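You operate a simulated robot arm through the tools that you are given. There is no shell and no other tool. Be economical: measure what you need, move in short steps, check, and stop when the job is done.

You are at the controls of a simulated robot arm. One attempt, no reset.

Task
Set the flow probe to its red band and steady the gauge's pointer.
Fine: free the white clamp lever, clamp again after; close the damper knob till the pointer stands, and no more than a sixth of a turn further.

The check looks at the end state, three seconds after you hand in, the way a careful person would. Anything else that was tipped, shoved, dropped, spilled or broken makes it a failure.

Robot
A 6-joint arm with a four-finger gripper on a trunk, on a base that drives. Base frame: it is fixed to the floor where the robot stands at the start and does not move with it; the origin is under the middle of the robot, x ahead of it, y to its left, z up; the surface under the hand at the start is at about z = 0.87. Units: m, degrees, N and s.
With the tool pointing down near the work surface it reaches from about 0.14 to 0.92 m from the robot's upright axis, wherever it stands. Its first joint turns from -166.0 to 166.0 degrees. Places, roughly: bracket clip [0.4, 0.2, 0.9]; damper knob [0.5, 0.1, 0.9]; flow probe [0.4, 0, 1]; gauge on main 2 [0.4, 0.1, 0.9]; probe clamp lever [0.5, 0, 0.9]. Payload 3.43 kg.
The tool frame sits at the grasp point between the pads (the TCP): z along the fingers, y along the line on which they close. The tips reach 0.03 m beyond it. Largest opening 0.12 m; the body of the gripper starts 0.085 m behind the TCP.
Orientation is told as [roll, pitch, yaw] about the base's x, y, z axes, in that order, counted from this pose: with the fingers straight down and closing along the base's y, the tool's x points along the base's -x, its y along +y and its z along -z.

Tools
- The arm moves only by the tool send_rows. Its arguments are lists of equal length, an entry for each row: "rot": the turn, a rotation vector about the tool's x, y, z in degrees, a list of three; "dp": the shift along the tool's x, y, z in m, a list of three; "grip": the opening, from 0 (shut) to 1 (fully open). In form: {"rot": [[wx, wy, wz], ...], "dp": [[x, y, z], ...], "grip": [grip, ...]}. A call has 1 to 8 rows; each row is the pose to reach, as a shift and turn from the pose commanded when the call began, along the tool's axes at that moment. A row lasts 0.2 s, in which the tool goes at most 0.05 m and 8.6 degrees; a call with a longer step from one row to the next is refused whole, and so is a gripper value outside its range. A pose out of reach is approached as far as the arm can. The call stops where the force on the tool passes 90 N (or 10 N more than at its start, if that is more) or the arm is blocked; 0.2 s more then pass. Each finger halts on what it meets, pressing with about 26 N; the grip force reading is that of the motor and also rises with nothing between the fingers. The clock runs only during rows and for 0.2 s after the last one: add rows that repeat a pose to give the fingers time. It gives the time, the measured TCP pose, the force on the tool (base axes), the opening and the grip force at its end, in the units of the frame above (readings bear some noise), with the torque about the TCP (base axes, N m) and any sound that the robot's microphone picked up, and new pictures: "show" is both (left out), scene, wrist or none.
- Cameras (640 x 400 px; columns grow to the right, rows downward): "scene" is now at [0.0668, 0.1876, 1.538]; the picture's right is [-0.15, -0.99, 0.00], its down [-0.52, 0.08, -0.85] and it looks along [0.84, -0.13, -0.53] (base axes); focal length 245 px, centre (320, 200). "wrist" rides on the gripper at [0.071, -0.017, -0.121] in the tool frame; the picture's right is [0.23, 0.97, 0.00], its down [-0.81, 0.19, -0.55] and it looks along [-0.54, 0.13, 0.83] (tool axes); focal length 275 px, centre (320, 200). There is no depth. A picture from a camera that has moved, and an enlarged one, comes with that camera's place and axes in the base frame and with its lens.
- raise_lower(by): slides the trunk up (or, below 0, down) by that many m; the arm and the scene camera ride with it, the base frame stays. It gives what a move gives, with no picture.
- steer(legs): drives the robot by 1 to 6 legs, each [ahead, left, turn to the left] in m, m and degrees, along the robot's own axes; the way and the turn of a leg run together, so that a leg with both is an arc; at most 1.5 m and 180 degrees a leg. The arm and the cameras ride along, it lands a little off, and it stops where it bumps. It gives what a move gives, and a new picture of the scene camera.
- aim_head(pan, tilt): turns the head with the scene camera to pan (to the left, within 120 degrees either way) and tilt (down, from -29 to 69), counted from straight ahead of the robot. It gives what a move gives, and a new picture of the scene camera.
- inspect(camera, box): a new picture of the part [left, top, right, bottom] of that camera's present view, enlarged. It takes no simulated time.
- finish_job(): hands the job in; it is judged then, once.

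Work in short steps. Places have to be worked out from the pictures, the camera data and where the tool is seen: move nearer, look again, correct. Check each grasp and each placing, and mend what went wrong. You have 120 turns and 260 pictures in all, those below and enlarged ones among them. Open the gripper and draw the arm clear of the work before you hand the job in, unless the task says otherwise; then end with one line.

The tools are called after "Request:" by a JSON object that holds its "api" and its "payload". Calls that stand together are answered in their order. send_rows: Moves the arm, as the interface text tells. Its arguments: {"type":"object","properties":{"rot":{"type":"array","items":{"type":"array","items":{"type":"number"}}},"dp":{"type":"array","items":{"type":"array","items":{"type":"number"}}},"grip":{"type":"array","items":{"type":"number"}},"show":{"type":"string","enum":["both","scene","wrist","none"]}},"required":["rot","dp","grip"]} The other tools are called the same way: raise_lower (by) slides the trunk up or down; steer (legs) drives the base; aim_head (pan, tilt) turns the head that bears the scene camera; inspect (camera, box) takes an enlarged picture of a part of a camera's view; finish_job () hands the job in.

At the start:

```text
clock: 0.0
position: [0.5482, 0.0073, 1.1558]
tool_rot: [-0.1, 0.0, 0.1]
force: [-0.3, -0.3, -0.1]
moment: [-0.02, -0.01, 0.01]
finger_gap: 0.1198
gripper_force: 0.0
trunk travel left (down, up): [-0.1, 0.44]
robot x, y, heading: [0.003, -0.0005, 0.0]
head pan, tilt: [-33.3, 68.8]
```

scene: 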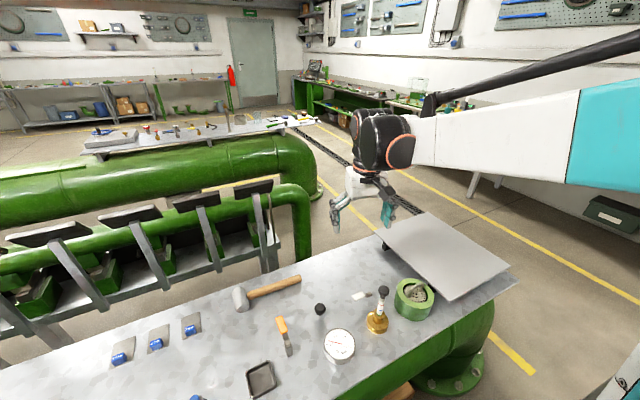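
wrist: 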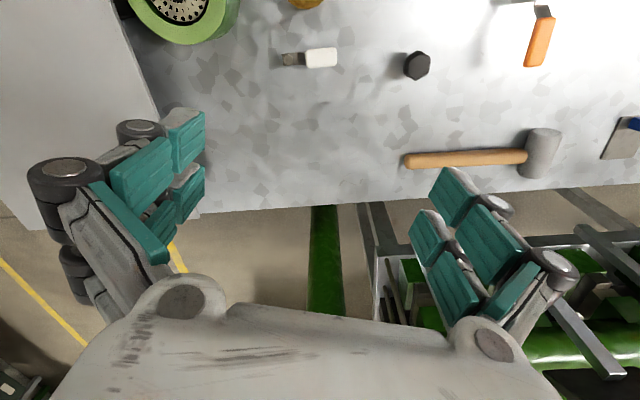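

The scene shows probe (brass with black stem), gauge, damper knob (black on the plate), and white lever. I'll enlarge these parts.

Request:
{"api": "inspect", "payload": {"camera": "scene", "box": [290, 270, 450, 370]}}

Request:
{"api": "inspect", "payload": {"camera": "wrist", "box": [240, 0, 480, 150]}}

```text
4.00 times, centred on (370, 320) of scene
camera zoom: at [0.0668, 0.1876, 1.538], right [-0.15, -0.99, 0.0], down [-0.52, 0.08, -0.85], along [0.84, -0.13, -0.53], focal length 980 px, centre (120, -280)
```

zoom: 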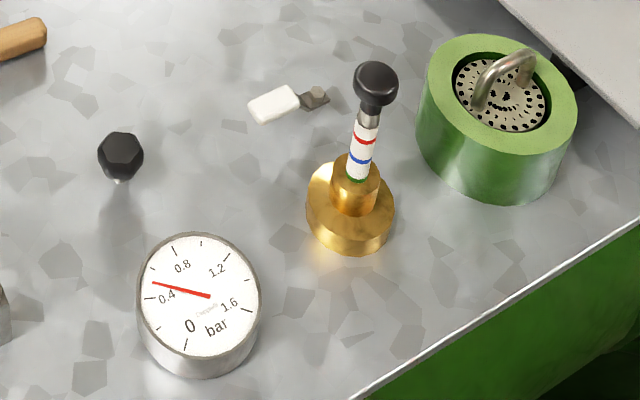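

```text
2.67 times, centred on (360, 75) of wrist
camera zoom: at [0.4758, -0.0099, 1.276], right [-0.23, 0.97, 0.0], down [0.81, 0.19, 0.55], along [0.54, 0.13, -0.83], focal length 734 px, centre (213, 533)
```

zoom: 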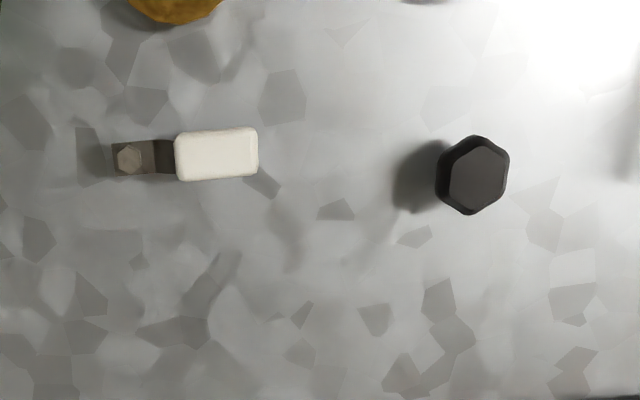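

Zoom renders in detail, so I'll look closer at the probe, the lever and the gauge.

Request:
{"api": "inspect", "payload": {"camera": "scene", "box": [350, 280, 398, 310]}}

Request:
{"api": "inspect", "payload": {"camera": "scene", "box": [360, 300, 408, 330]}}

Request:
{"api": "inspect", "payload": {"camera": "scene", "box": [308, 295, 372, 335]}}

Request:
{"api": "inspect", "payload": {"camera": "scene", "box": [308, 325, 372, 365]}}

```text
13.33 times, centred on (374, 295) of scene
camera zoom: at [0.0668, 0.1876, 1.538], right [-0.15, -0.99, 0.0], down [-0.52, 0.08, -0.85], along [0.84, -0.13, -0.53], focal length 3265 px, centre (-400, -1067)
```

zoom: 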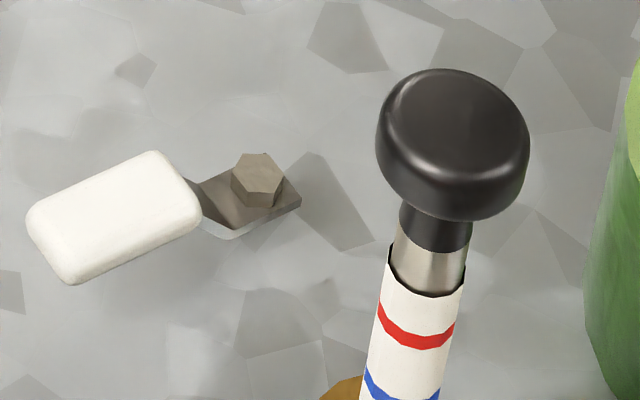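

```text
13.33 times, centred on (384, 315) of scene
camera zoom: at [0.0668, 0.1876, 1.538], right [-0.15, -0.99, 0.0], down [-0.52, 0.08, -0.85], along [0.84, -0.13, -0.53], focal length 3265 px, centre (-533, -1333)
```

zoom: 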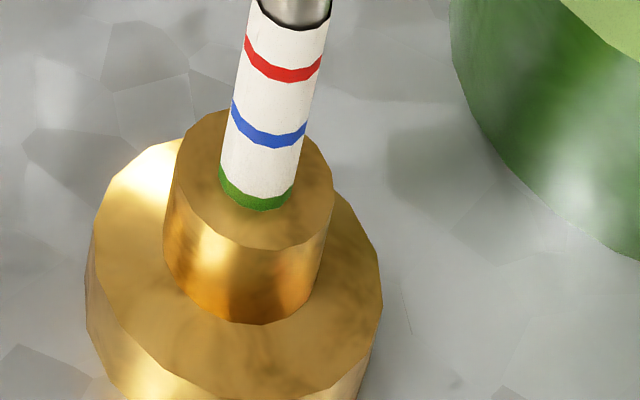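

```text
10.00 times, centred on (340, 315) of scene
camera zoom: at [0.0668, 0.1876, 1.538], right [-0.15, -0.99, 0.0], down [-0.52, 0.08, -0.85], along [0.84, -0.13, -0.53], focal length 2449 px, centre (120, -950)
```

zoom: 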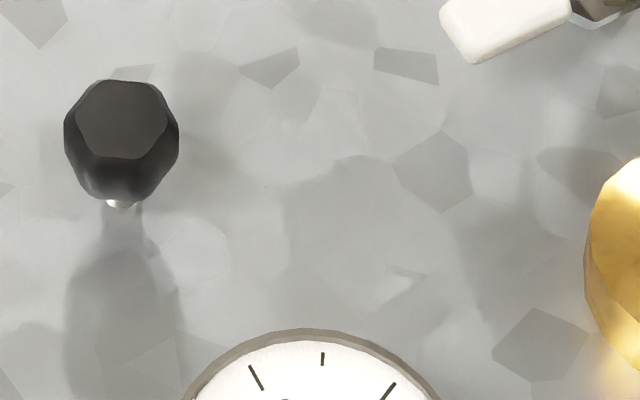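

```text
10.00 times, centred on (340, 345) of scene
camera zoom: at [0.0668, 0.1876, 1.538], right [-0.15, -0.99, 0.0], down [-0.52, 0.08, -0.85], along [0.84, -0.13, -0.53], focal length 2449 px, centre (120, -1250)
```

zoom: 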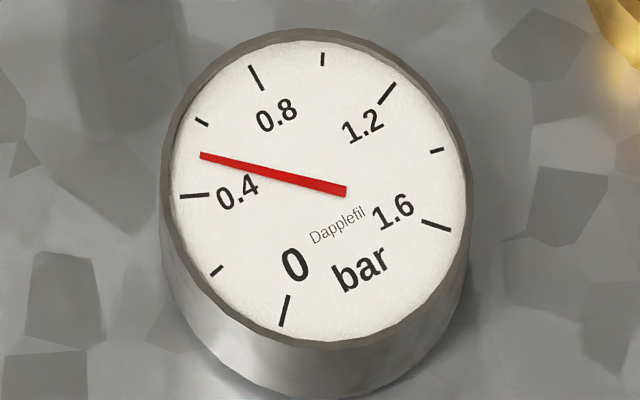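

Estimates: lever bolt ≈(0.528,-0.037), handle pointing +y centred ≈(0.518,0.003); knob ≈(0.496,0.114,0.92); probe ≈(0.428,-0.028), knob top ≈1.04, red band needs to go ~41 mm down. I turn the hand by 90° so the fingers close along x and the wrist camera lies to +y, clear of the probe.

Request:
{"api": "send_rows", "payload": {"rot": [[0, 0, 8.5], [0, 0, 17], [0, 0, 25.5], [0, 0, 34], [0, 0, 42.5], [0, 0, 51], [0, 0, 59.5], [0, 0, 68]], "dp": [[0, 0, 0], [0, 0, 0], [0, 0, 0], [0, 0, 0], [0, 0, 0], [0, 0, 0], [0, 0, 0], [0, 0, 0]], "grip": [1, 1, 1, 1, 1, 1, 1, 1], "show": "none"}}

Request:
{"api": "inspect", "payload": {"camera": "scene", "box": [308, 325, 372, 365]}}

Request:
{"api": "send_rows", "payload": {"rot": [[0, 0, 8.5], [0, 0, 17], [0, 0, 22]], "dp": [[0, 0, 0], [0, 0, 0], [0, 0, 0]], "grip": [1, 1, 1], "show": "both"}}

Request:
{"api": "inspect", "payload": {"camera": "scene", "box": [308, 325, 372, 365]}}

```text
clock: 1.8
position: [0.5473, 0.0083, 1.1556]
tool_rot: [0.0, 0.0, -68.3]
force: [-0.1, 0.6, -0.9]
moment: [0.04, 0.03, 0.01]
finger_gap: 0.1201
gripper_force: 0.1
trunk travel left (down, up): [-0.1, 0.44]
robot x, y, heading: [-0.0028, 0.0027, 0.1]
head pan, tilt: [-33.3, 68.8]
```

```text
10.00 times, centred on (340, 345) of scene
camera zoom: at [0.0665, 0.188, 1.5367], right [-0.15, -0.99, 0.0], down [-0.54, 0.08, -0.84], along [0.83, -0.12, -0.54], focal length 2449 px, centre (120, -1250)
```

zoom: 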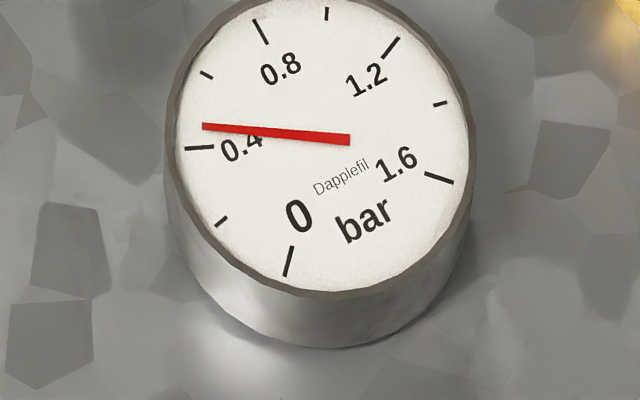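

```text
clock: 2.6
position: [0.548, 0.0066, 1.1565]
tool_rot: [0.0, 0.0, -90.1]
force: [-0.6, 0.4, 0.5]
moment: [-0.03, -0.01, 0.03]
finger_gap: 0.1202
gripper_force: 0.1
trunk travel left (down, up): [-0.1, 0.44]
robot x, y, heading: [0.0028, 0.003, -0.1]
head pan, tilt: [-33.3, 68.8]
camera scene: at [0.0663, 0.1881, 1.5363], right [-0.15, -0.99, 0.0], down [-0.54, 0.08, -0.84], along [0.83, -0.12, -0.55], focal length 245 px, centre (320, 200)
camera wrist: at [0.5308, 0.0785, 1.2758], right [0.97, 0.23, 0.0], down [0.19, -0.81, 0.55], along [0.13, -0.54, -0.83], focal length 275 px, centre (320, 200)
```

scene: 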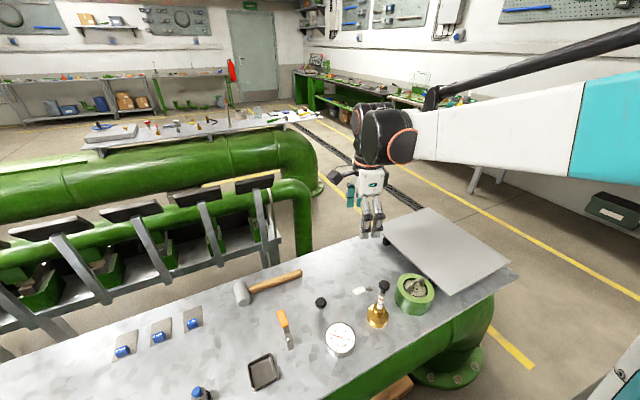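
wrist: 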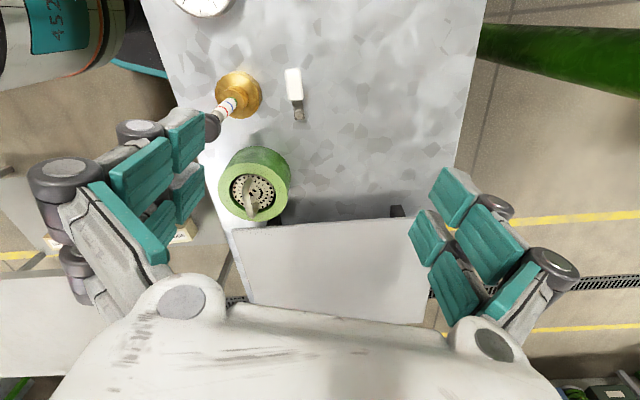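

```text
10.00 times, centred on (340, 345) of scene
camera zoom: at [0.0663, 0.1881, 1.5363], right [-0.15, -0.99, 0.0], down [-0.54, 0.08, -0.84], along [0.83, -0.12, -0.55], focal length 2449 px, centre (120, -1250)
```

zoom: 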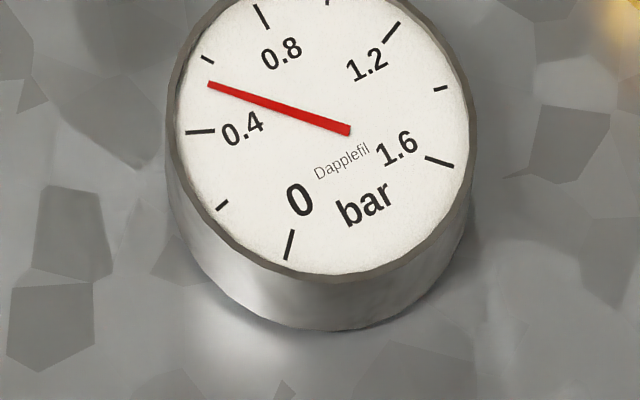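

Pointer is wobbling, as expected. Now I go above the lever handle at ≈(0.514,0.006) with the fingers narrowed.

Request:
{"api": "send_rows", "payload": {"rot": [[0, 0, 0], [0, 0, 0], [0, 0, 0], [0, 0, 0], [0, 0, 0], [0, 0, 0]], "dp": [[0.001, -0.034, 0.0], [0.001, -0.034, 0.045], [0.001, -0.034, 0.09], [0.001, -0.034, 0.135], [0.001, -0.034, 0.18], [0.001, -0.034, 0.196]], "grip": [0.45, 0.45, 0.45, 0.45, 0.45, 0.45]}}

Request:
{"api": "inspect", "payload": {"camera": "scene", "box": [330, 250, 426, 310]}}

Request:
{"api": "inspect", "payload": {"camera": "wrist", "box": [200, 100, 440, 250]}}

```text
clock: 4.0
position: [0.5135, 0.0077, 0.9605]
tool_rot: [0.0, -0.1, -90.0]
force: [0.9, 0.4, -0.4]
moment: [0.01, -0.02, -0.03]
finger_gap: 0.0542
gripper_force: 0.2
trunk travel left (down, up): [-0.1, 0.44]
robot x, y, heading: [0.0023, -0.002, -0.0]
head pan, tilt: [-33.3, 68.8]
camera scene: at [0.0254, 0.1703, 1.4896], right [-0.55, -0.84, 0.0], down [-0.78, 0.51, -0.36], along [0.3, -0.2, -0.93], focal length 245 px, centre (320, 200)
camera wrist: at [0.4961, 0.079, 1.0797], right [0.97, 0.23, 0.0], down [0.19, -0.81, 0.55], along [0.13, -0.54, -0.83], focal length 275 px, centre (320, 200)
```

scene: 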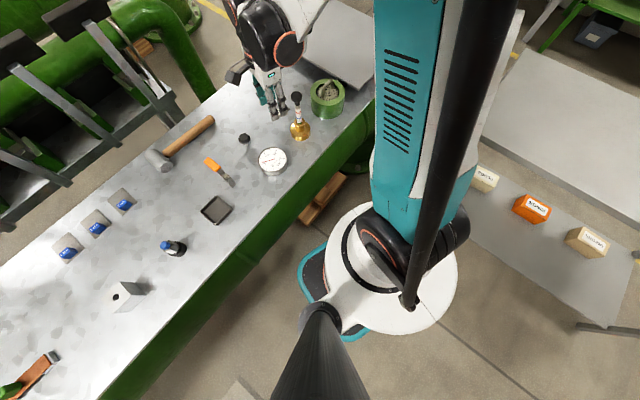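
wrist: 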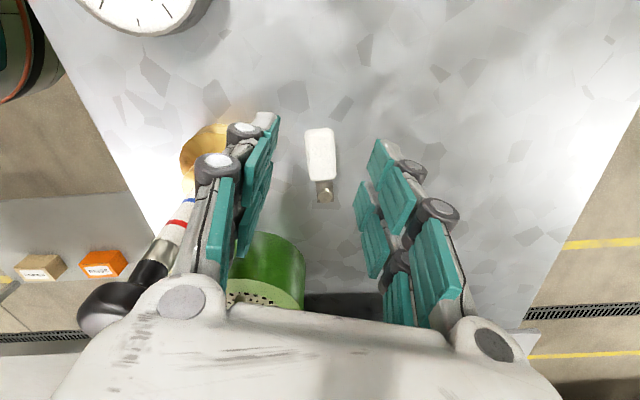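

```text
6.67 times, centred on (378, 280) of scene
camera zoom: at [0.0254, 0.1703, 1.4896], right [-0.55, -0.84, 0.0], down [-0.78, 0.51, -0.36], along [0.3, -0.2, -0.93], focal length 1633 px, centre (-67, -333)
```

zoom: 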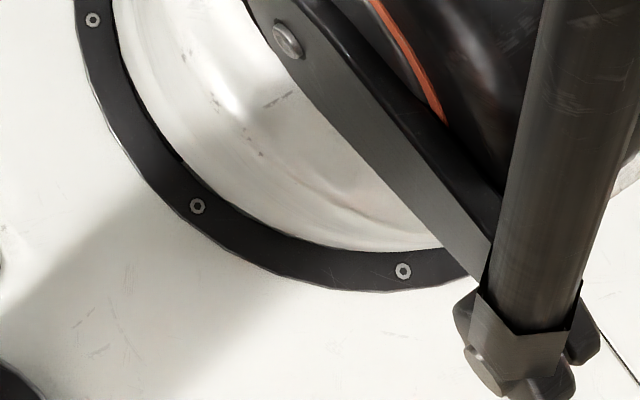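

```text
2.67 times, centred on (320, 175) of wrist
camera zoom: at [0.4961, 0.079, 1.0797], right [0.97, 0.23, 0.0], down [0.19, -0.81, 0.55], along [0.13, -0.54, -0.83], focal length 734 px, centre (320, 267)
```

zoom: 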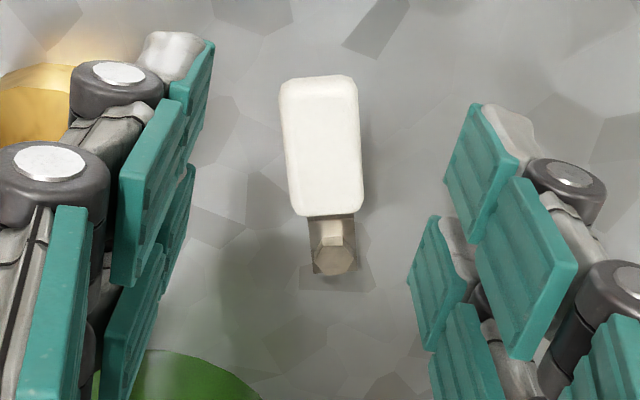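

Handle centre ≈(0.516,-0.004), bolt ≈(0.527,-0.035). Aim the head at the work and descend to z≈0.908, fingers straddling the handle.

Request:
{"api": "aim_head", "payload": {"pan": -15, "tilt": 54}}

Request:
{"api": "send_rows", "payload": {"rot": [[0, 0, 0], [0, 0, 0], [0, 0, 0]], "dp": [[-0.004, 0.001, 0.02], [-0.004, 0.001, 0.04], [-0.004, 0.001, 0.052]], "grip": [0.45, 0.45, 0.45]}}

```text
clock: 4.8
position: [0.5136, 0.0076, 0.9606]
tool_rot: [0.0, -0.1, -90.1]
force: [0.1, -0.6, 0.8]
moment: [0.02, 0.02, 0.0]
finger_gap: 0.054
gripper_force: 0.0
trunk travel left (down, up): [-0.1, 0.44]
robot x, y, heading: [-0.0028, -0.0014, -0.1]
head pan, tilt: [-15.0, 54.0]
camera scene: at [0.0488, 0.1822, 1.5063], right [-0.26, -0.97, 0.0], down [-0.78, 0.21, -0.59], along [0.57, -0.15, -0.81], focal length 245 px, centre (320, 200)
```

scene: 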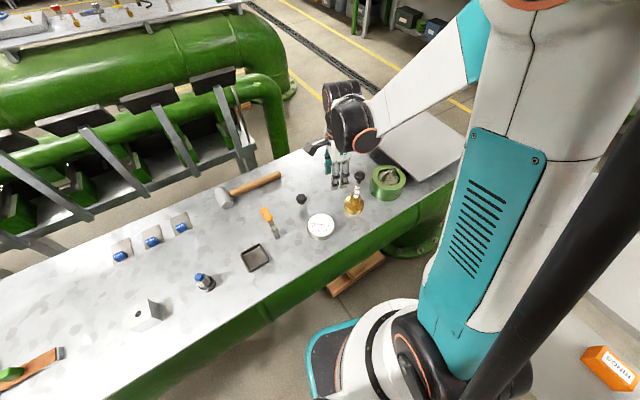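

```text
clock: 5.6
position: [0.514, 0.0054, 0.9079]
tool_rot: [0.0, 0.0, -90.1]
force: [0.3, -0.6, -0.3]
moment: [0.02, 0.01, -0.01]
finger_gap: 0.054
gripper_force: 0.1
trunk travel left (down, up): [-0.1, 0.44]
robot x, y, heading: [-0.0004, 0.0009, 0.3]
head pan, tilt: [-15.0, 54.0]
camera scene: at [0.049, 0.1823, 1.5063], right [-0.26, -0.97, 0.0], down [-0.78, 0.21, -0.59], along [0.57, -0.15, -0.81], focal length 245 px, centre (320, 200)
camera wrist: at [0.4974, 0.0757, 1.0284], right [0.97, 0.23, 0.0], down [0.19, -0.81, 0.55], along [0.13, -0.54, -0.83], focal length 275 px, centre (320, 200)
```

scene: 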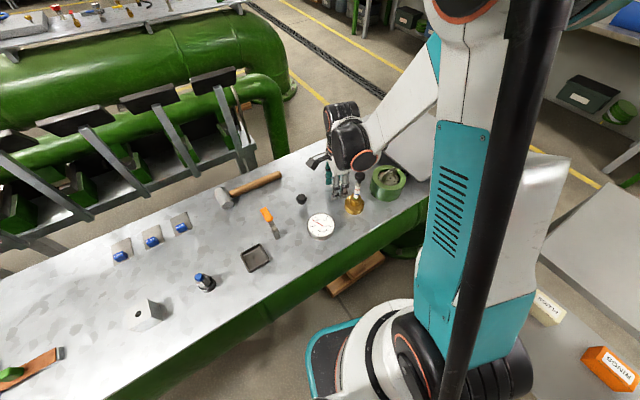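
wrist: 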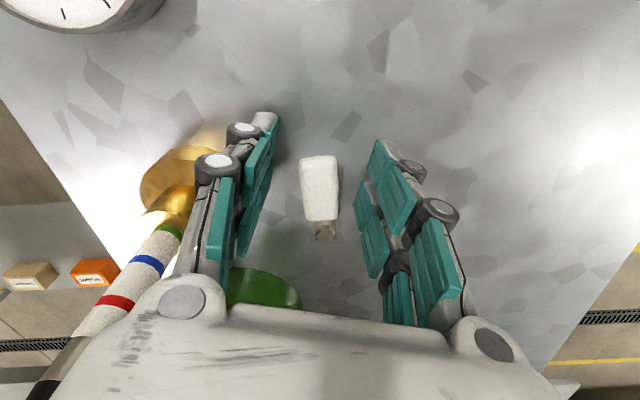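

No contact, but moving toward -x here would bring the gripper body into the probe's knob. I lift and turn another 90° (camera to +x, body slim in x) so closed fingers can push the lever safely from either side.

Request:
{"api": "send_rows", "payload": {"rot": [[0, 0, 0], [0, 0, 0], [0, 0, 0], [0, 0, 8.5], [0, 0, 17], [0, 0, 25.5], [0, 0, 34], [0, 0, 42.5]], "dp": [[0, 0, -0.04], [0, 0, -0.08], [0, 0.02, -0.12], [0, 0.03, -0.15], [0, 0.03, -0.15], [0, 0.03, -0.15], [0, 0.03, -0.15], [0, 0.03, -0.15]], "grip": [0.45, 0.45, 0.45, 0.2, 0, 0, 0, 0], "show": "none"}}

Request:
{"api": "send_rows", "payload": {"rot": [[0, 0, 8.5], [0, 0, 17], [0, 0, 25.5], [0, 0, 34], [0, 0, 42.5], [0, 0, 47.5]], "dp": [[0, 0, 0], [0, 0, 0], [0, 0, 0], [0, 0, 0], [0, 0, 0], [0, 0, 0]], "grip": [0, 0, 0, 0, 0, 0]}}

```text
clock: 7.4
position: [0.5444, 0.0045, 1.0587]
tool_rot: [0.1, 0.0, -132.7]
force: [-0.5, -0.4, -0.6]
moment: [-0.01, 0.0, -0.02]
finger_gap: 0.0
gripper_force: 25.6
trunk travel left (down, up): [-0.1, 0.44]
robot x, y, heading: [0.0007, 0.0003, -0.2]
head pan, tilt: [-15.0, 54.0]
```

```text
clock: 8.8
position: [0.542, -0.0483, 1.0566]
tool_rot: [-1.0, 0.1, -178.2]
force: [-1.4, -0.6, -0.2]
moment: [0.12, -0.03, 0.0]
finger_gap: 0.0001
gripper_force: 25.6
out of reach, approached as far as the arm can: row 5, 6
trunk travel left (down, up): [-0.1, 0.44]
robot x, y, heading: [0.0003, -0.0004, -0.0]
head pan, tilt: [-15.0, 54.0]
camera scene: at [0.0485, 0.1799, 1.5066], right [-0.26, -0.97, 0.0], down [-0.78, 0.21, -0.59], along [0.57, -0.15, -0.81], focal length 245 px, centre (320, 200)
camera wrist: at [0.6111, -0.0322, 1.1787], right [0.26, -0.97, -0.02], down [-0.81, -0.23, 0.55], along [-0.53, -0.13, -0.84], focal length 275 px, centre (320, 200)
```

scene: 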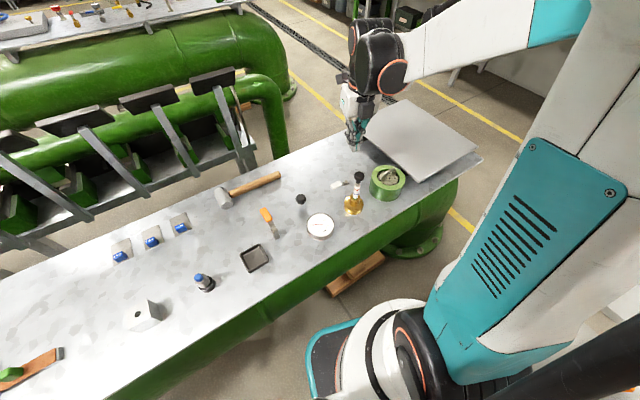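
wrist: 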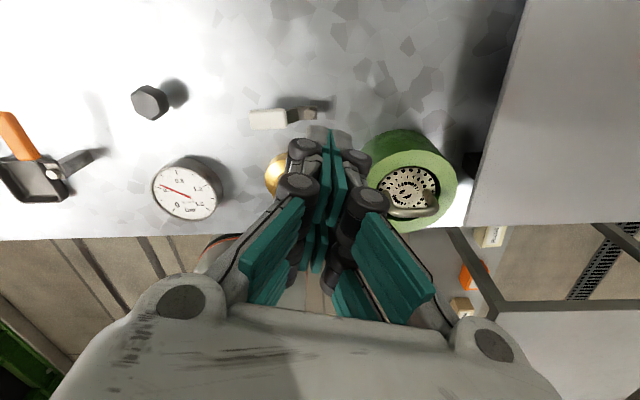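

Wrist limit is near yaw -178; I back off to about -160 there, which should let the position recover.

Request:
{"api": "send_rows", "payload": {"rot": [[0, 0, -7], [0, 0, -14], [0, 0, -20], [0, 0, -20]], "dp": [[0, 0, 0], [0, 0, 0], [0, 0, 0], [0, 0, 0]], "grip": [0, 0, 0, 0]}}

```text
clock: 9.8
position: [0.5417, -0.047, 1.0582]
tool_rot: [0.0, 0.0, -160.0]
force: [-0.7, -0.6, 0.6]
moment: [0.01, -0.01, 0.03]
finger_gap: 0.0
gripper_force: 25.8
trunk travel left (down, up): [-0.1, 0.44]
robot x, y, heading: [-0.0001, 0.0006, 0.1]
head pan, tilt: [-15.0, 54.0]
camera scene: at [0.0489, 0.1823, 1.5063], right [-0.26, -0.97, 0.0], down [-0.78, 0.21, -0.59], along [0.57, -0.15, -0.81], focal length 245 px, centre (320, 200)
camera wrist: at [0.602, -0.0065, 1.1781], right [0.55, -0.84, 0.0], down [-0.7, -0.46, 0.55], along [-0.46, -0.3, -0.83], focal length 275 px, centre (320, 200)
```

scene: 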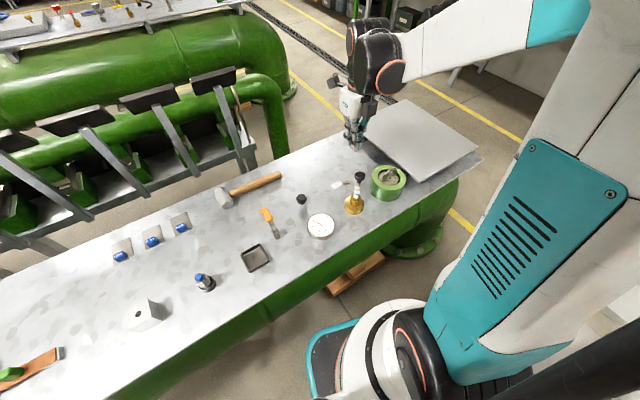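
wrist: 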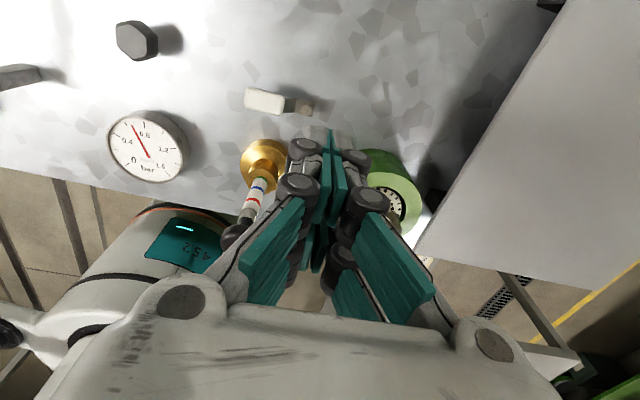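

Commanded pose followed. Now to (0.548,0.010), then down to z≈0.91, beside the handle's far side.

Request:
{"api": "send_rows", "payload": {"rot": [[0, 0, 0], [0, 0, 0], [0, 0, 0], [0, 0, 0], [0, 0, 0], [0, 0, 0]], "dp": [[0.0126, -0.026, 0], [0.0252, -0.0515, 0], [0.0252, -0.0515, 0.045], [0.0252, -0.0515, 0.09], [0.0252, -0.0515, 0.13], [0.0252, -0.0515, 0.148]], "grip": [0, 0, 0, 0, 0, 0]}}

Request:
{"api": "inspect", "payload": {"camera": "wrist", "box": [200, 50, 440, 200]}}

Request:
{"api": "inspect", "payload": {"camera": "scene", "box": [300, 160, 380, 210]}}

```text
clock: 11.2
position: [0.5474, 0.0105, 0.9081]
tool_rot: [0.0, 0.0, -160.0]
force: [4.0, 0.7, -1.3]
moment: [-0.03, -0.02, -0.03]
finger_gap: 0.0
gripper_force: 26.2
trunk travel left (down, up): [-0.1, 0.44]
robot x, y, heading: [0.0012, 0.0018, -0.0]
head pan, tilt: [-15.0, 54.0]
camera scene: at [0.0492, 0.1823, 1.5063], right [-0.26, -0.97, 0.0], down [-0.78, 0.21, -0.59], along [0.57, -0.15, -0.81], focal length 245 px, centre (320, 200)
camera wrist: at [0.6086, 0.0511, 1.0285], right [0.55, -0.84, 0.0], down [-0.7, -0.46, 0.55], along [-0.46, -0.3, -0.83], focal length 275 px, centre (320, 200)
```

scene: 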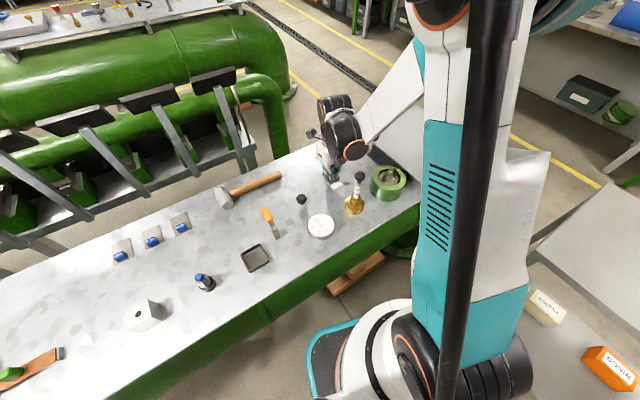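
wrist: 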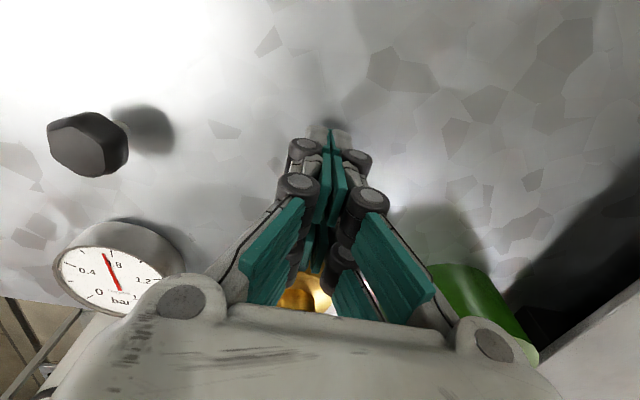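

```text
2.67 times, centred on (320, 125) of wrist
camera zoom: at [0.6086, 0.0511, 1.0285], right [0.55, -0.84, 0.0], down [-0.7, -0.46, 0.55], along [-0.46, -0.3, -0.83], focal length 734 px, centre (320, 400)
```

zoom: 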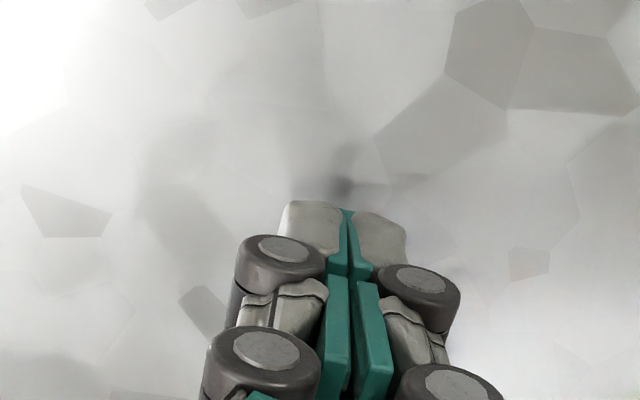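

```text
8.00 times, centred on (340, 185) of scene
camera zoom: at [0.0492, 0.1823, 1.5063], right [-0.26, -0.97, 0.0], down [-0.78, 0.21, -0.59], along [0.57, -0.15, -0.81], focal length 1959 px, centre (160, 320)
```

zoom: 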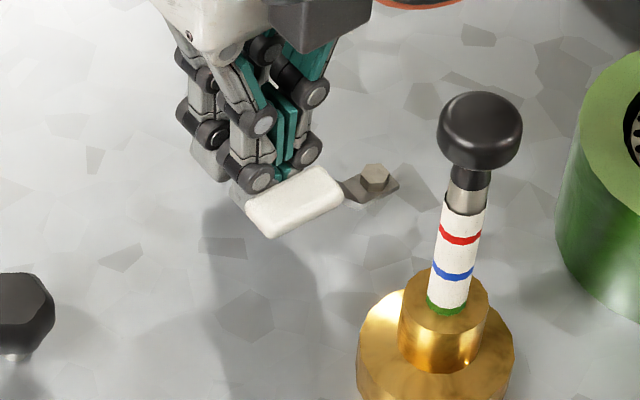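

The finger already touches the handle's far side (4 N). Push gently toward -x by 10 mm.

Request:
{"api": "send_rows", "payload": {"rot": [[0, 0, 0], [0, 0, 0], [0, 0, 0], [0, 0, 0]], "dp": [[-0.0024, -0.0009, 0], [-0.0047, -0.0017, 0], [-0.007, -0.0026, 0], [-0.0094, -0.0034, 0]], "grip": [0, 0, 0, 0], "show": "none"}}

Request:
{"api": "inspect", "payload": {"camera": "scene", "box": [300, 160, 380, 210]}}

```text
clock: 12.2
position: [0.5455, 0.0122, 0.9082]
tool_rot: [0.3, 0.5, -160.0]
force: [76.5, 7.6, 31.0]
moment: [-0.18, 0.34, 0.49]
finger_gap: 0.0058
gripper_force: 33.9
trunk travel left (down, up): [-0.1, 0.44]
robot x, y, heading: [-0.0004, 0.0011, -0.1]
head pan, tilt: [-15.0, 54.0]
```

```text
8.00 times, centred on (340, 185) of scene
camera zoom: at [0.055, 0.183, 1.5063], right [-0.26, -0.97, 0.0], down [-0.78, 0.21, -0.58], along [0.56, -0.15, -0.81], focal length 1959 px, centre (160, 320)
```

zoom: 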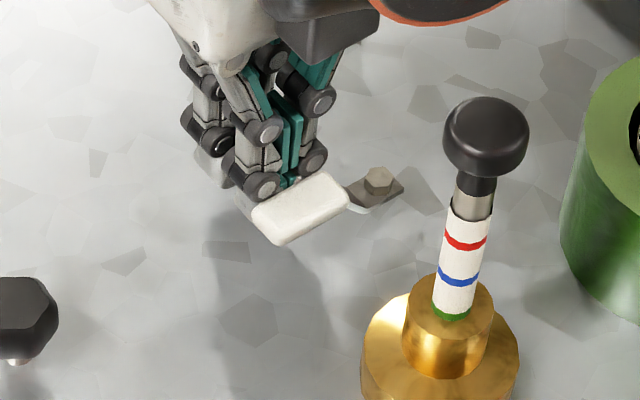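

The lever does not yield toward -x (76 N, moved nothing), so that is the tightening/stop direction. I back off, lift over the handle and come down on its near side at x≈0.472.

Request:
{"api": "send_rows", "payload": {"rot": [[0, 0, 0], [0, 0, 0], [0, 0, 0], [0, 0, 0], [0, 0, 0], [0, 0, 0], [0, 0, 0]], "dp": [[0.0113, 0.0041, 0], [0.0113, 0.0041, -0.045], [0.0, 0.0, -0.06], [-0.03, -0.01, -0.06], [-0.0624, -0.02, -0.06], [-0.0624, -0.02, -0.02], [-0.0624, -0.02, 0]], "grip": [0, 0, 0, 0, 0, 0, 0], "show": "none"}}

Request:
{"api": "inspect", "payload": {"camera": "scene", "box": [300, 160, 380, 210]}}

```text
clock: 13.8
position: [0.4723, 0.0117, 0.9097]
tool_rot: [-0.3, 0.0, -159.8]
force: [1.5, 23.2, 5.2]
moment: [0.42, 0.09, -0.43]
finger_gap: 0.0
gripper_force: 33.2
trunk travel left (down, up): [-0.1, 0.44]
robot x, y, heading: [0.0005, -0.0003, 0.1]
head pan, tilt: [-15.0, 54.0]
```

```text
8.00 times, centred on (340, 185) of scene
camera zoom: at [0.0489, 0.1843, 1.5061], right [-0.26, -0.97, 0.0], down [-0.78, 0.21, -0.59], along [0.57, -0.15, -0.81], focal length 1959 px, centre (160, 320)
```

zoom: 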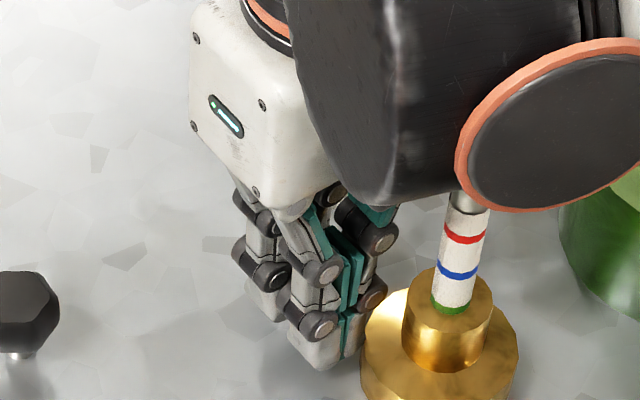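

23 N in +y: the fingers or hand brush the probe. Back away at once toward +y/+x.

Request:
{"api": "send_rows", "payload": {"rot": [[0, 0, 0], [0, 0, 0]], "dp": [[-0.002, -0.006, 0], [0.0, -0.012, 0]], "grip": [0, 0], "show": "wrist"}}

Request:
{"api": "inspect", "payload": {"camera": "scene", "box": [300, 160, 380, 210]}}

```text
clock: 14.4
position: [0.4677, 0.0183, 0.9097]
tool_rot: [0.0, 0.0, -160.2]
force: [0.6, -0.3, -0.3]
moment: [-0.01, 0.03, 0.03]
finger_gap: 0.0002
gripper_force: 33.3
trunk travel left (down, up): [-0.1, 0.44]
robot x, y, heading: [0.0007, -0.0009, 0.0]
head pan, tilt: [-15.0, 54.0]
camera wrist: at [0.5284, 0.0582, 1.0298], right [0.55, -0.84, 0.0], down [-0.7, -0.46, 0.55], along [-0.46, -0.3, -0.83], focal length 275 px, centre (320, 200)
```

wrist: 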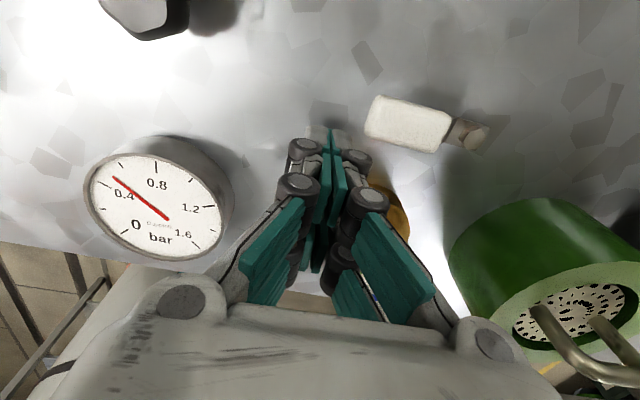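

```text
8.00 times, centred on (340, 185) of scene
camera zoom: at [0.0489, 0.182, 1.5063], right [-0.26, -0.97, 0.0], down [-0.78, 0.21, -0.59], along [0.57, -0.15, -0.81], focal length 1959 px, centre (160, 320)
```

zoom: 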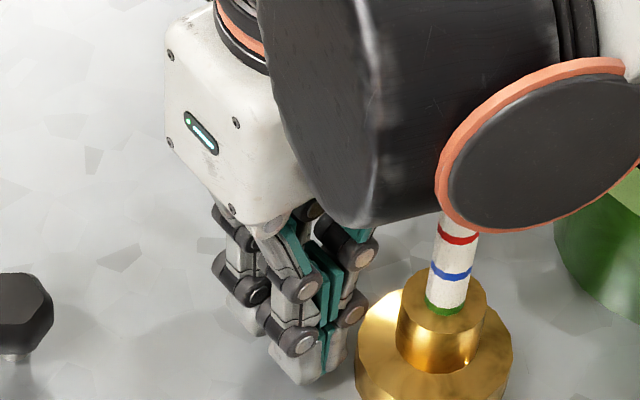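

Clear now. Push +x in small steps against the handle's near side.

Request:
{"api": "send_rows", "payload": {"rot": [[0, 0, 0], [0, 0, 0], [0, 0, 0], [0, 0, 0]], "dp": [[0.0062, -0.0006, 0], [0.011, 0.001, 0], [0.0157, 0.0027, 0], [0.0204, 0.0044, 0]], "grip": [0, 0, 0, 0], "show": "wrist"}}

```text
clock: 15.4
position: [0.4881, 0.0249, 0.9092]
tool_rot: [0.0, 0.0, -159.9]
force: [-5.4, 16.5, 1.0]
moment: [0.05, 0.0, 0.32]
finger_gap: 0.0
gripper_force: 33.2
trunk travel left (down, up): [-0.1, 0.44]
robot x, y, heading: [0.0001, -0.0029, -0.1]
head pan, tilt: [-15.0, 54.0]
camera wrist: at [0.5489, 0.0646, 1.0301], right [0.55, -0.83, 0.0], down [-0.7, -0.46, 0.55], along [-0.46, -0.3, -0.83], focal length 275 px, centre (320, 200)
```

wrist: 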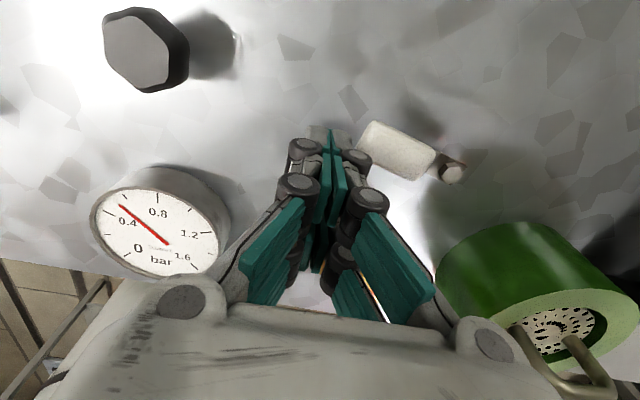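

The finger caught the handle's end corner (+y force). Retreat to (0.474,0.014), then push +x at y≈0.012 to bear on the handle's side.

Request:
{"api": "send_rows", "payload": {"rot": [[0, 0, 0], [0, 0, 0], [0, 0, 0], [0, 0, 0], [0, 0, 0], [0, 0, 0]], "dp": [[-0.014, -0.005, 0], [-0.0156, 0.0018, 0], [-0.0097, 0.0043, 0], [-0.0037, 0.0071, 0], [0.0022, 0.0098, 0], [0.0052, 0.0111, 0]], "grip": [0, 0, 0, 0, 0, 0], "show": "wrist"}}

Request:
{"api": "inspect", "payload": {"camera": "scene", "box": [300, 160, 380, 210]}}

```text
clock: 16.8
position: [0.4973, 0.013, 0.9099]
tool_rot: [0.1, 0.0, -160.0]
force: [-1.2, 0.9, -0.7]
moment: [0.01, 0.02, 0.04]
finger_gap: 0.0
gripper_force: 33.5
trunk travel left (down, up): [-0.1, 0.44]
robot x, y, heading: [-0.0024, -0.0016, 0.2]
head pan, tilt: [-15.0, 54.0]
camera wrist: at [0.558, 0.0529, 1.03], right [0.55, -0.84, 0.0], down [-0.7, -0.46, 0.55], along [-0.46, -0.3, -0.83], focal length 275 px, centre (320, 200)
```

wrist: 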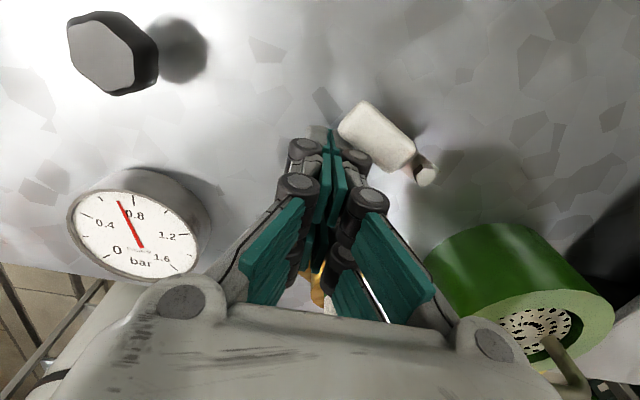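

```text
8.00 times, centred on (340, 185) of scene
camera zoom: at [0.0487, 0.1823, 1.5063], right [-0.26, -0.97, 0.0], down [-0.78, 0.21, -0.59], along [0.57, -0.15, -0.81], focal length 1959 px, centre (160, 320)
```

zoom: 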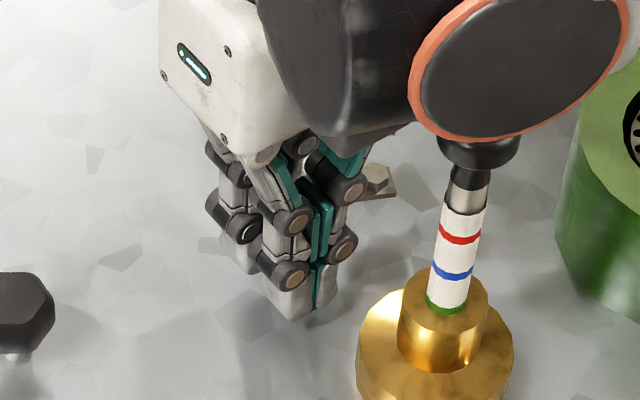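

The lever is turning this way with little force. Keep pushing +x, slightly -y, following its arc.

Request:
{"api": "send_rows", "payload": {"rot": [[0, 0, 0], [0, 0, 0], [0, 0, 0], [0, 0, 0], [0, 0, 0], [0, 0, 0]], "dp": [[0.008, 0.003, 0], [0.016, 0.006, 0], [0.0235, 0.0086, 0], [0.029, 0.013, 0], [0.035, 0.017, 0], [0.0402, 0.021, 0]], "grip": [0, 0, 0, 0, 0, 0], "show": "wrist"}}

Request:
{"api": "inspect", "payload": {"camera": "scene", "box": [300, 160, 380, 210]}}

```text
clock: 18.2
position: [0.5418, 0.0081, 0.9102]
tool_rot: [0.1, 0.0, -160.0]
force: [-0.9, 0.4, -0.3]
moment: [0.01, 0.0, 0.02]
finger_gap: 0.0
gripper_force: 33.1
trunk travel left (down, up): [-0.1, 0.44]
robot x, y, heading: [0.0021, 0.0009, 0.1]
head pan, tilt: [-15.0, 54.0]
camera wrist: at [0.6026, 0.0476, 1.03], right [0.55, -0.84, 0.0], down [-0.7, -0.46, 0.55], along [-0.46, -0.3, -0.83], focal length 275 px, centre (320, 200)
```

wrist: 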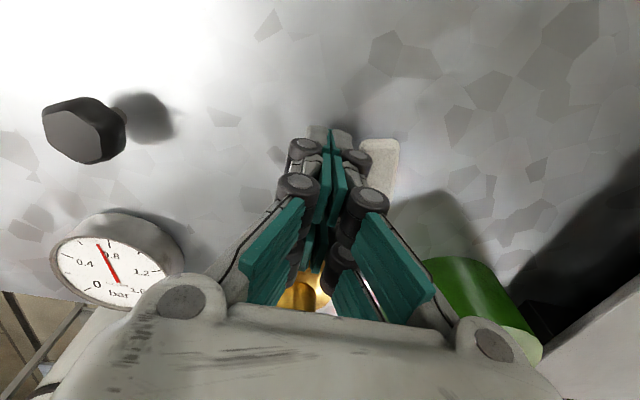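

```text
8.00 times, centred on (340, 185) of scene
camera zoom: at [0.0489, 0.1823, 1.5063], right [-0.26, -0.97, 0.0], down [-0.78, 0.21, -0.59], along [0.57, -0.15, -0.81], focal length 1959 px, centre (160, 320)
```

zoom: 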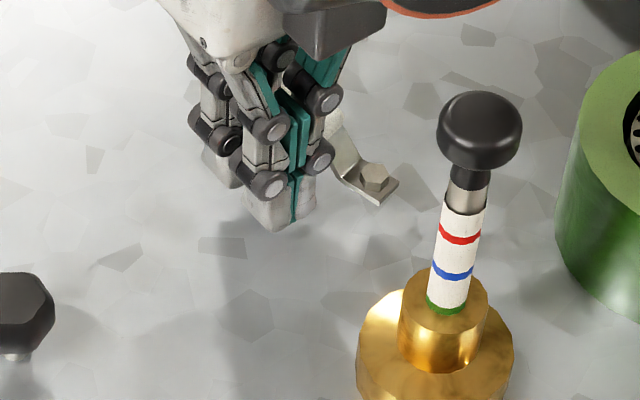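

Handle has swung about 60°. A bit further toward a stop.

Request:
{"api": "send_rows", "payload": {"rot": [[0, 0, 0], [0, 0, 0], [0, 0, 0], [0, 0, 0]], "dp": [[0.005, 0.005, 0], [0.0095, 0.01, 0], [0.0125, 0.015, 0], [0.0147, 0.0195, 0]], "grip": [0, 0, 0, 0], "show": "wrist"}}

Request:
{"api": "inspect", "payload": {"camera": "scene", "box": [300, 160, 380, 210]}}

```text
clock: 19.2
position: [0.559, -0.0012, 0.9114]
tool_rot: [-0.1, 0.0, -159.8]
force: [-29.7, 33.6, -4.5]
moment: [0.2, 0.05, -0.89]
finger_gap: 0.0
gripper_force: 33.4
trunk travel left (down, up): [-0.1, 0.44]
robot x, y, heading: [0.0037, 0.0025, 0.1]
head pan, tilt: [-15.0, 54.0]
camera wrist: at [0.62, 0.039, 1.0312], right [0.55, -0.83, 0.0], down [-0.69, -0.46, 0.55], along [-0.46, -0.3, -0.83], focal length 275 px, centre (320, 200)
```

wrist: 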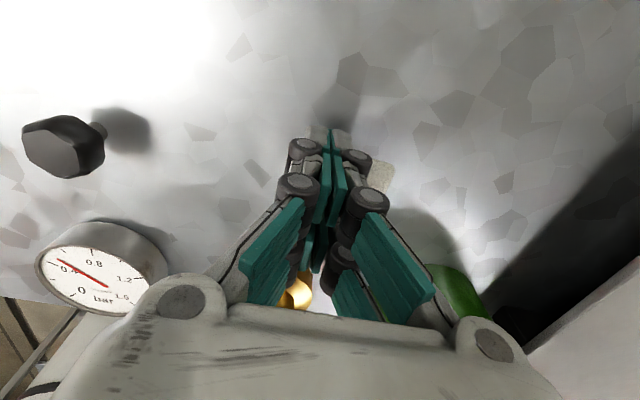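

```text
8.00 times, centred on (340, 185) of scene
camera zoom: at [0.0457, 0.1859, 1.5059], right [-0.26, -0.97, 0.0], down [-0.78, 0.21, -0.59], along [0.57, -0.15, -0.81], focal length 1959 px, centre (160, 320)
```

zoom: 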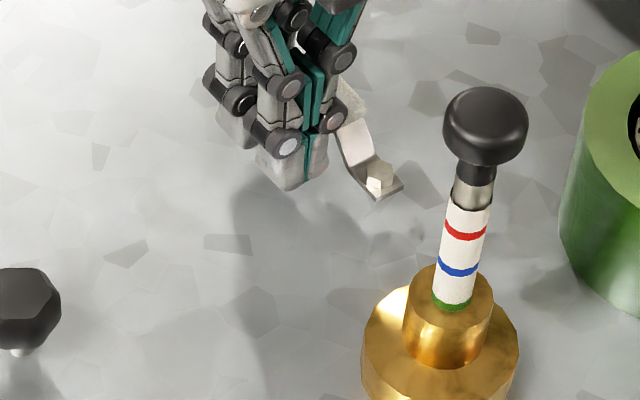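

It met a stop (45 N) after roughly 65° – the clamp is free. I back off and lift to z≈1.10.

Request:
{"api": "send_rows", "payload": {"rot": [[0, 0, 0], [0, 0, 0], [0, 0, 0], [0, 0, 0], [0, 0, 0], [0, 0, 0], [0, 0, 0]], "dp": [[-0.004, -0.008, 0], [-0.008, -0.0138, 0], [-0.008, -0.0138, -0.045], [-0.008, -0.0138, -0.09], [-0.008, -0.0138, -0.135], [-0.008, -0.0138, -0.18], [-0.008, -0.0138, -0.2]], "grip": [0, 0, 0, 0, 0.3, 0.55, 0.55], "show": "wrist"}}

Request:
{"api": "inspect", "payload": {"camera": "scene", "box": [300, 160, 380, 210]}}

```text
clock: 20.8
position: [0.549, 0.004, 1.1107]
tool_rot: [0.0, 0.0, -159.9]
force: [0.2, 0.0, -0.6]
moment: [0.0, -0.05, 0.03]
finger_gap: 0.0663
gripper_force: 0.1
trunk travel left (down, up): [-0.1, 0.44]
robot x, y, heading: [0.0003, -0.0008, 0.3]
head pan, tilt: [-15.0, 54.0]
camera wrist: at [0.6109, 0.0435, 1.2304], right [0.55, -0.84, 0.0], down [-0.7, -0.46, 0.55], along [-0.46, -0.3, -0.83], focal length 275 px, centre (320, 200)
```

wrist: 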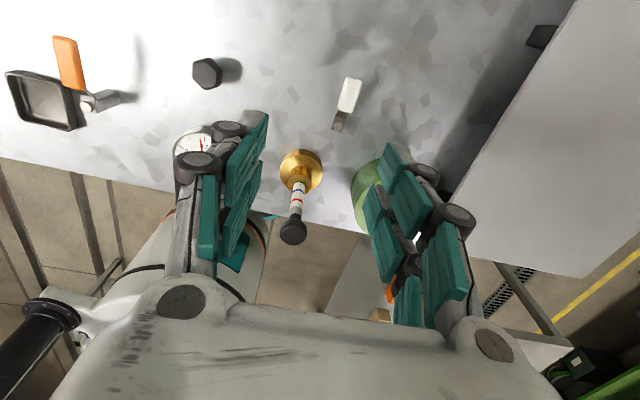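

```text
8.00 times, centred on (340, 185) of scene
camera zoom: at [0.0505, 0.1766, 1.5111], right [-0.32, -0.95, 0.0], down [-0.73, 0.25, -0.64], along [0.6, -0.21, -0.77], focal length 1959 px, centre (160, 320)
```

zoom: 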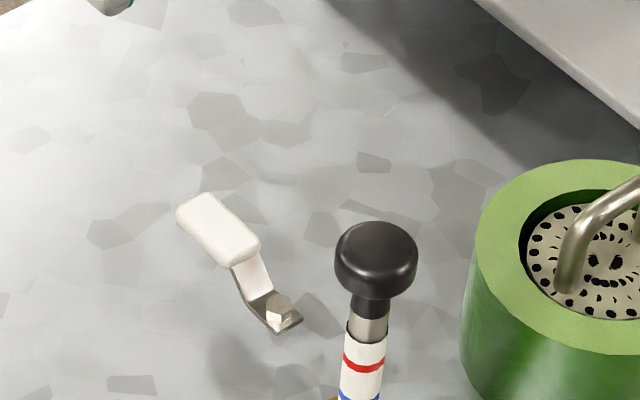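

Lever is free. Triangulating again with steady camera data: probe axis ≈(0.4425,-0.034), knob centre z≈1.016, red band ≈42 mm above the collar top (z≈0.929). Move over the knob.

Request:
{"api": "send_rows", "payload": {"rot": [[0, 0, 0], [0, 0, 0], [0, 0, 0], [0, 0, 0]], "dp": [[-0.04, 0, 0], [-0.08, 0, 0], [-0.1131, -0.0007, 0], [-0.1131, -0.0007, 0.02]], "grip": [0.55, 0.55, 0.55, 0.55]}}

Request:
{"api": "inspect", "payload": {"camera": "scene", "box": [300, 160, 412, 230]}}

```text
clock: 21.8
position: [0.4434, -0.0346, 1.0906]
tool_rot: [0.0, 0.0, -160.1]
force: [-0.4, 0.3, 0.6]
moment: [-0.01, -0.01, 0.0]
finger_gap: 0.066
gripper_force: 0.2
trunk travel left (down, up): [-0.1, 0.44]
robot x, y, heading: [0.0016, -0.0005, 0.1]
head pan, tilt: [-15.0, 54.0]
camera scene: at [0.0334, 0.1349, 1.5291], right [-0.76, -0.64, 0.0], down [-0.39, 0.47, -0.79], along [0.51, -0.6, -0.61], focal length 245 px, centre (320, 200)
camera wrist: at [0.5042, 0.0057, 1.2106], right [0.55, -0.84, 0.0], down [-0.7, -0.46, 0.55], along [-0.46, -0.3, -0.83], focal length 275 px, centre (320, 200)
```

scene: 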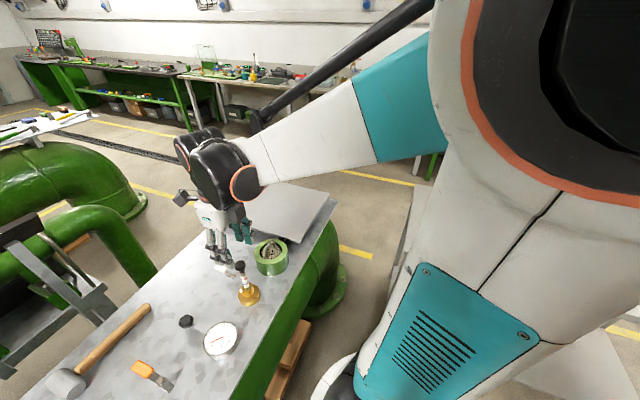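
wrist: 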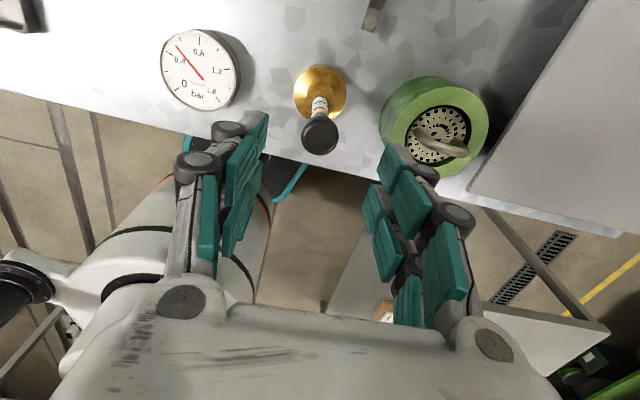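

```text
5.71 times, centred on (356, 195) of scene
camera zoom: at [0.0334, 0.1349, 1.5291], right [-0.76, -0.64, 0.0], down [-0.39, 0.47, -0.79], along [0.51, -0.6, -0.61], focal length 1399 px, centre (114, 229)
```

zoom: 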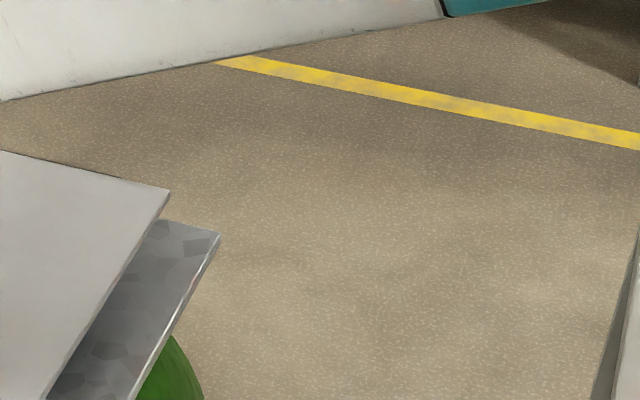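

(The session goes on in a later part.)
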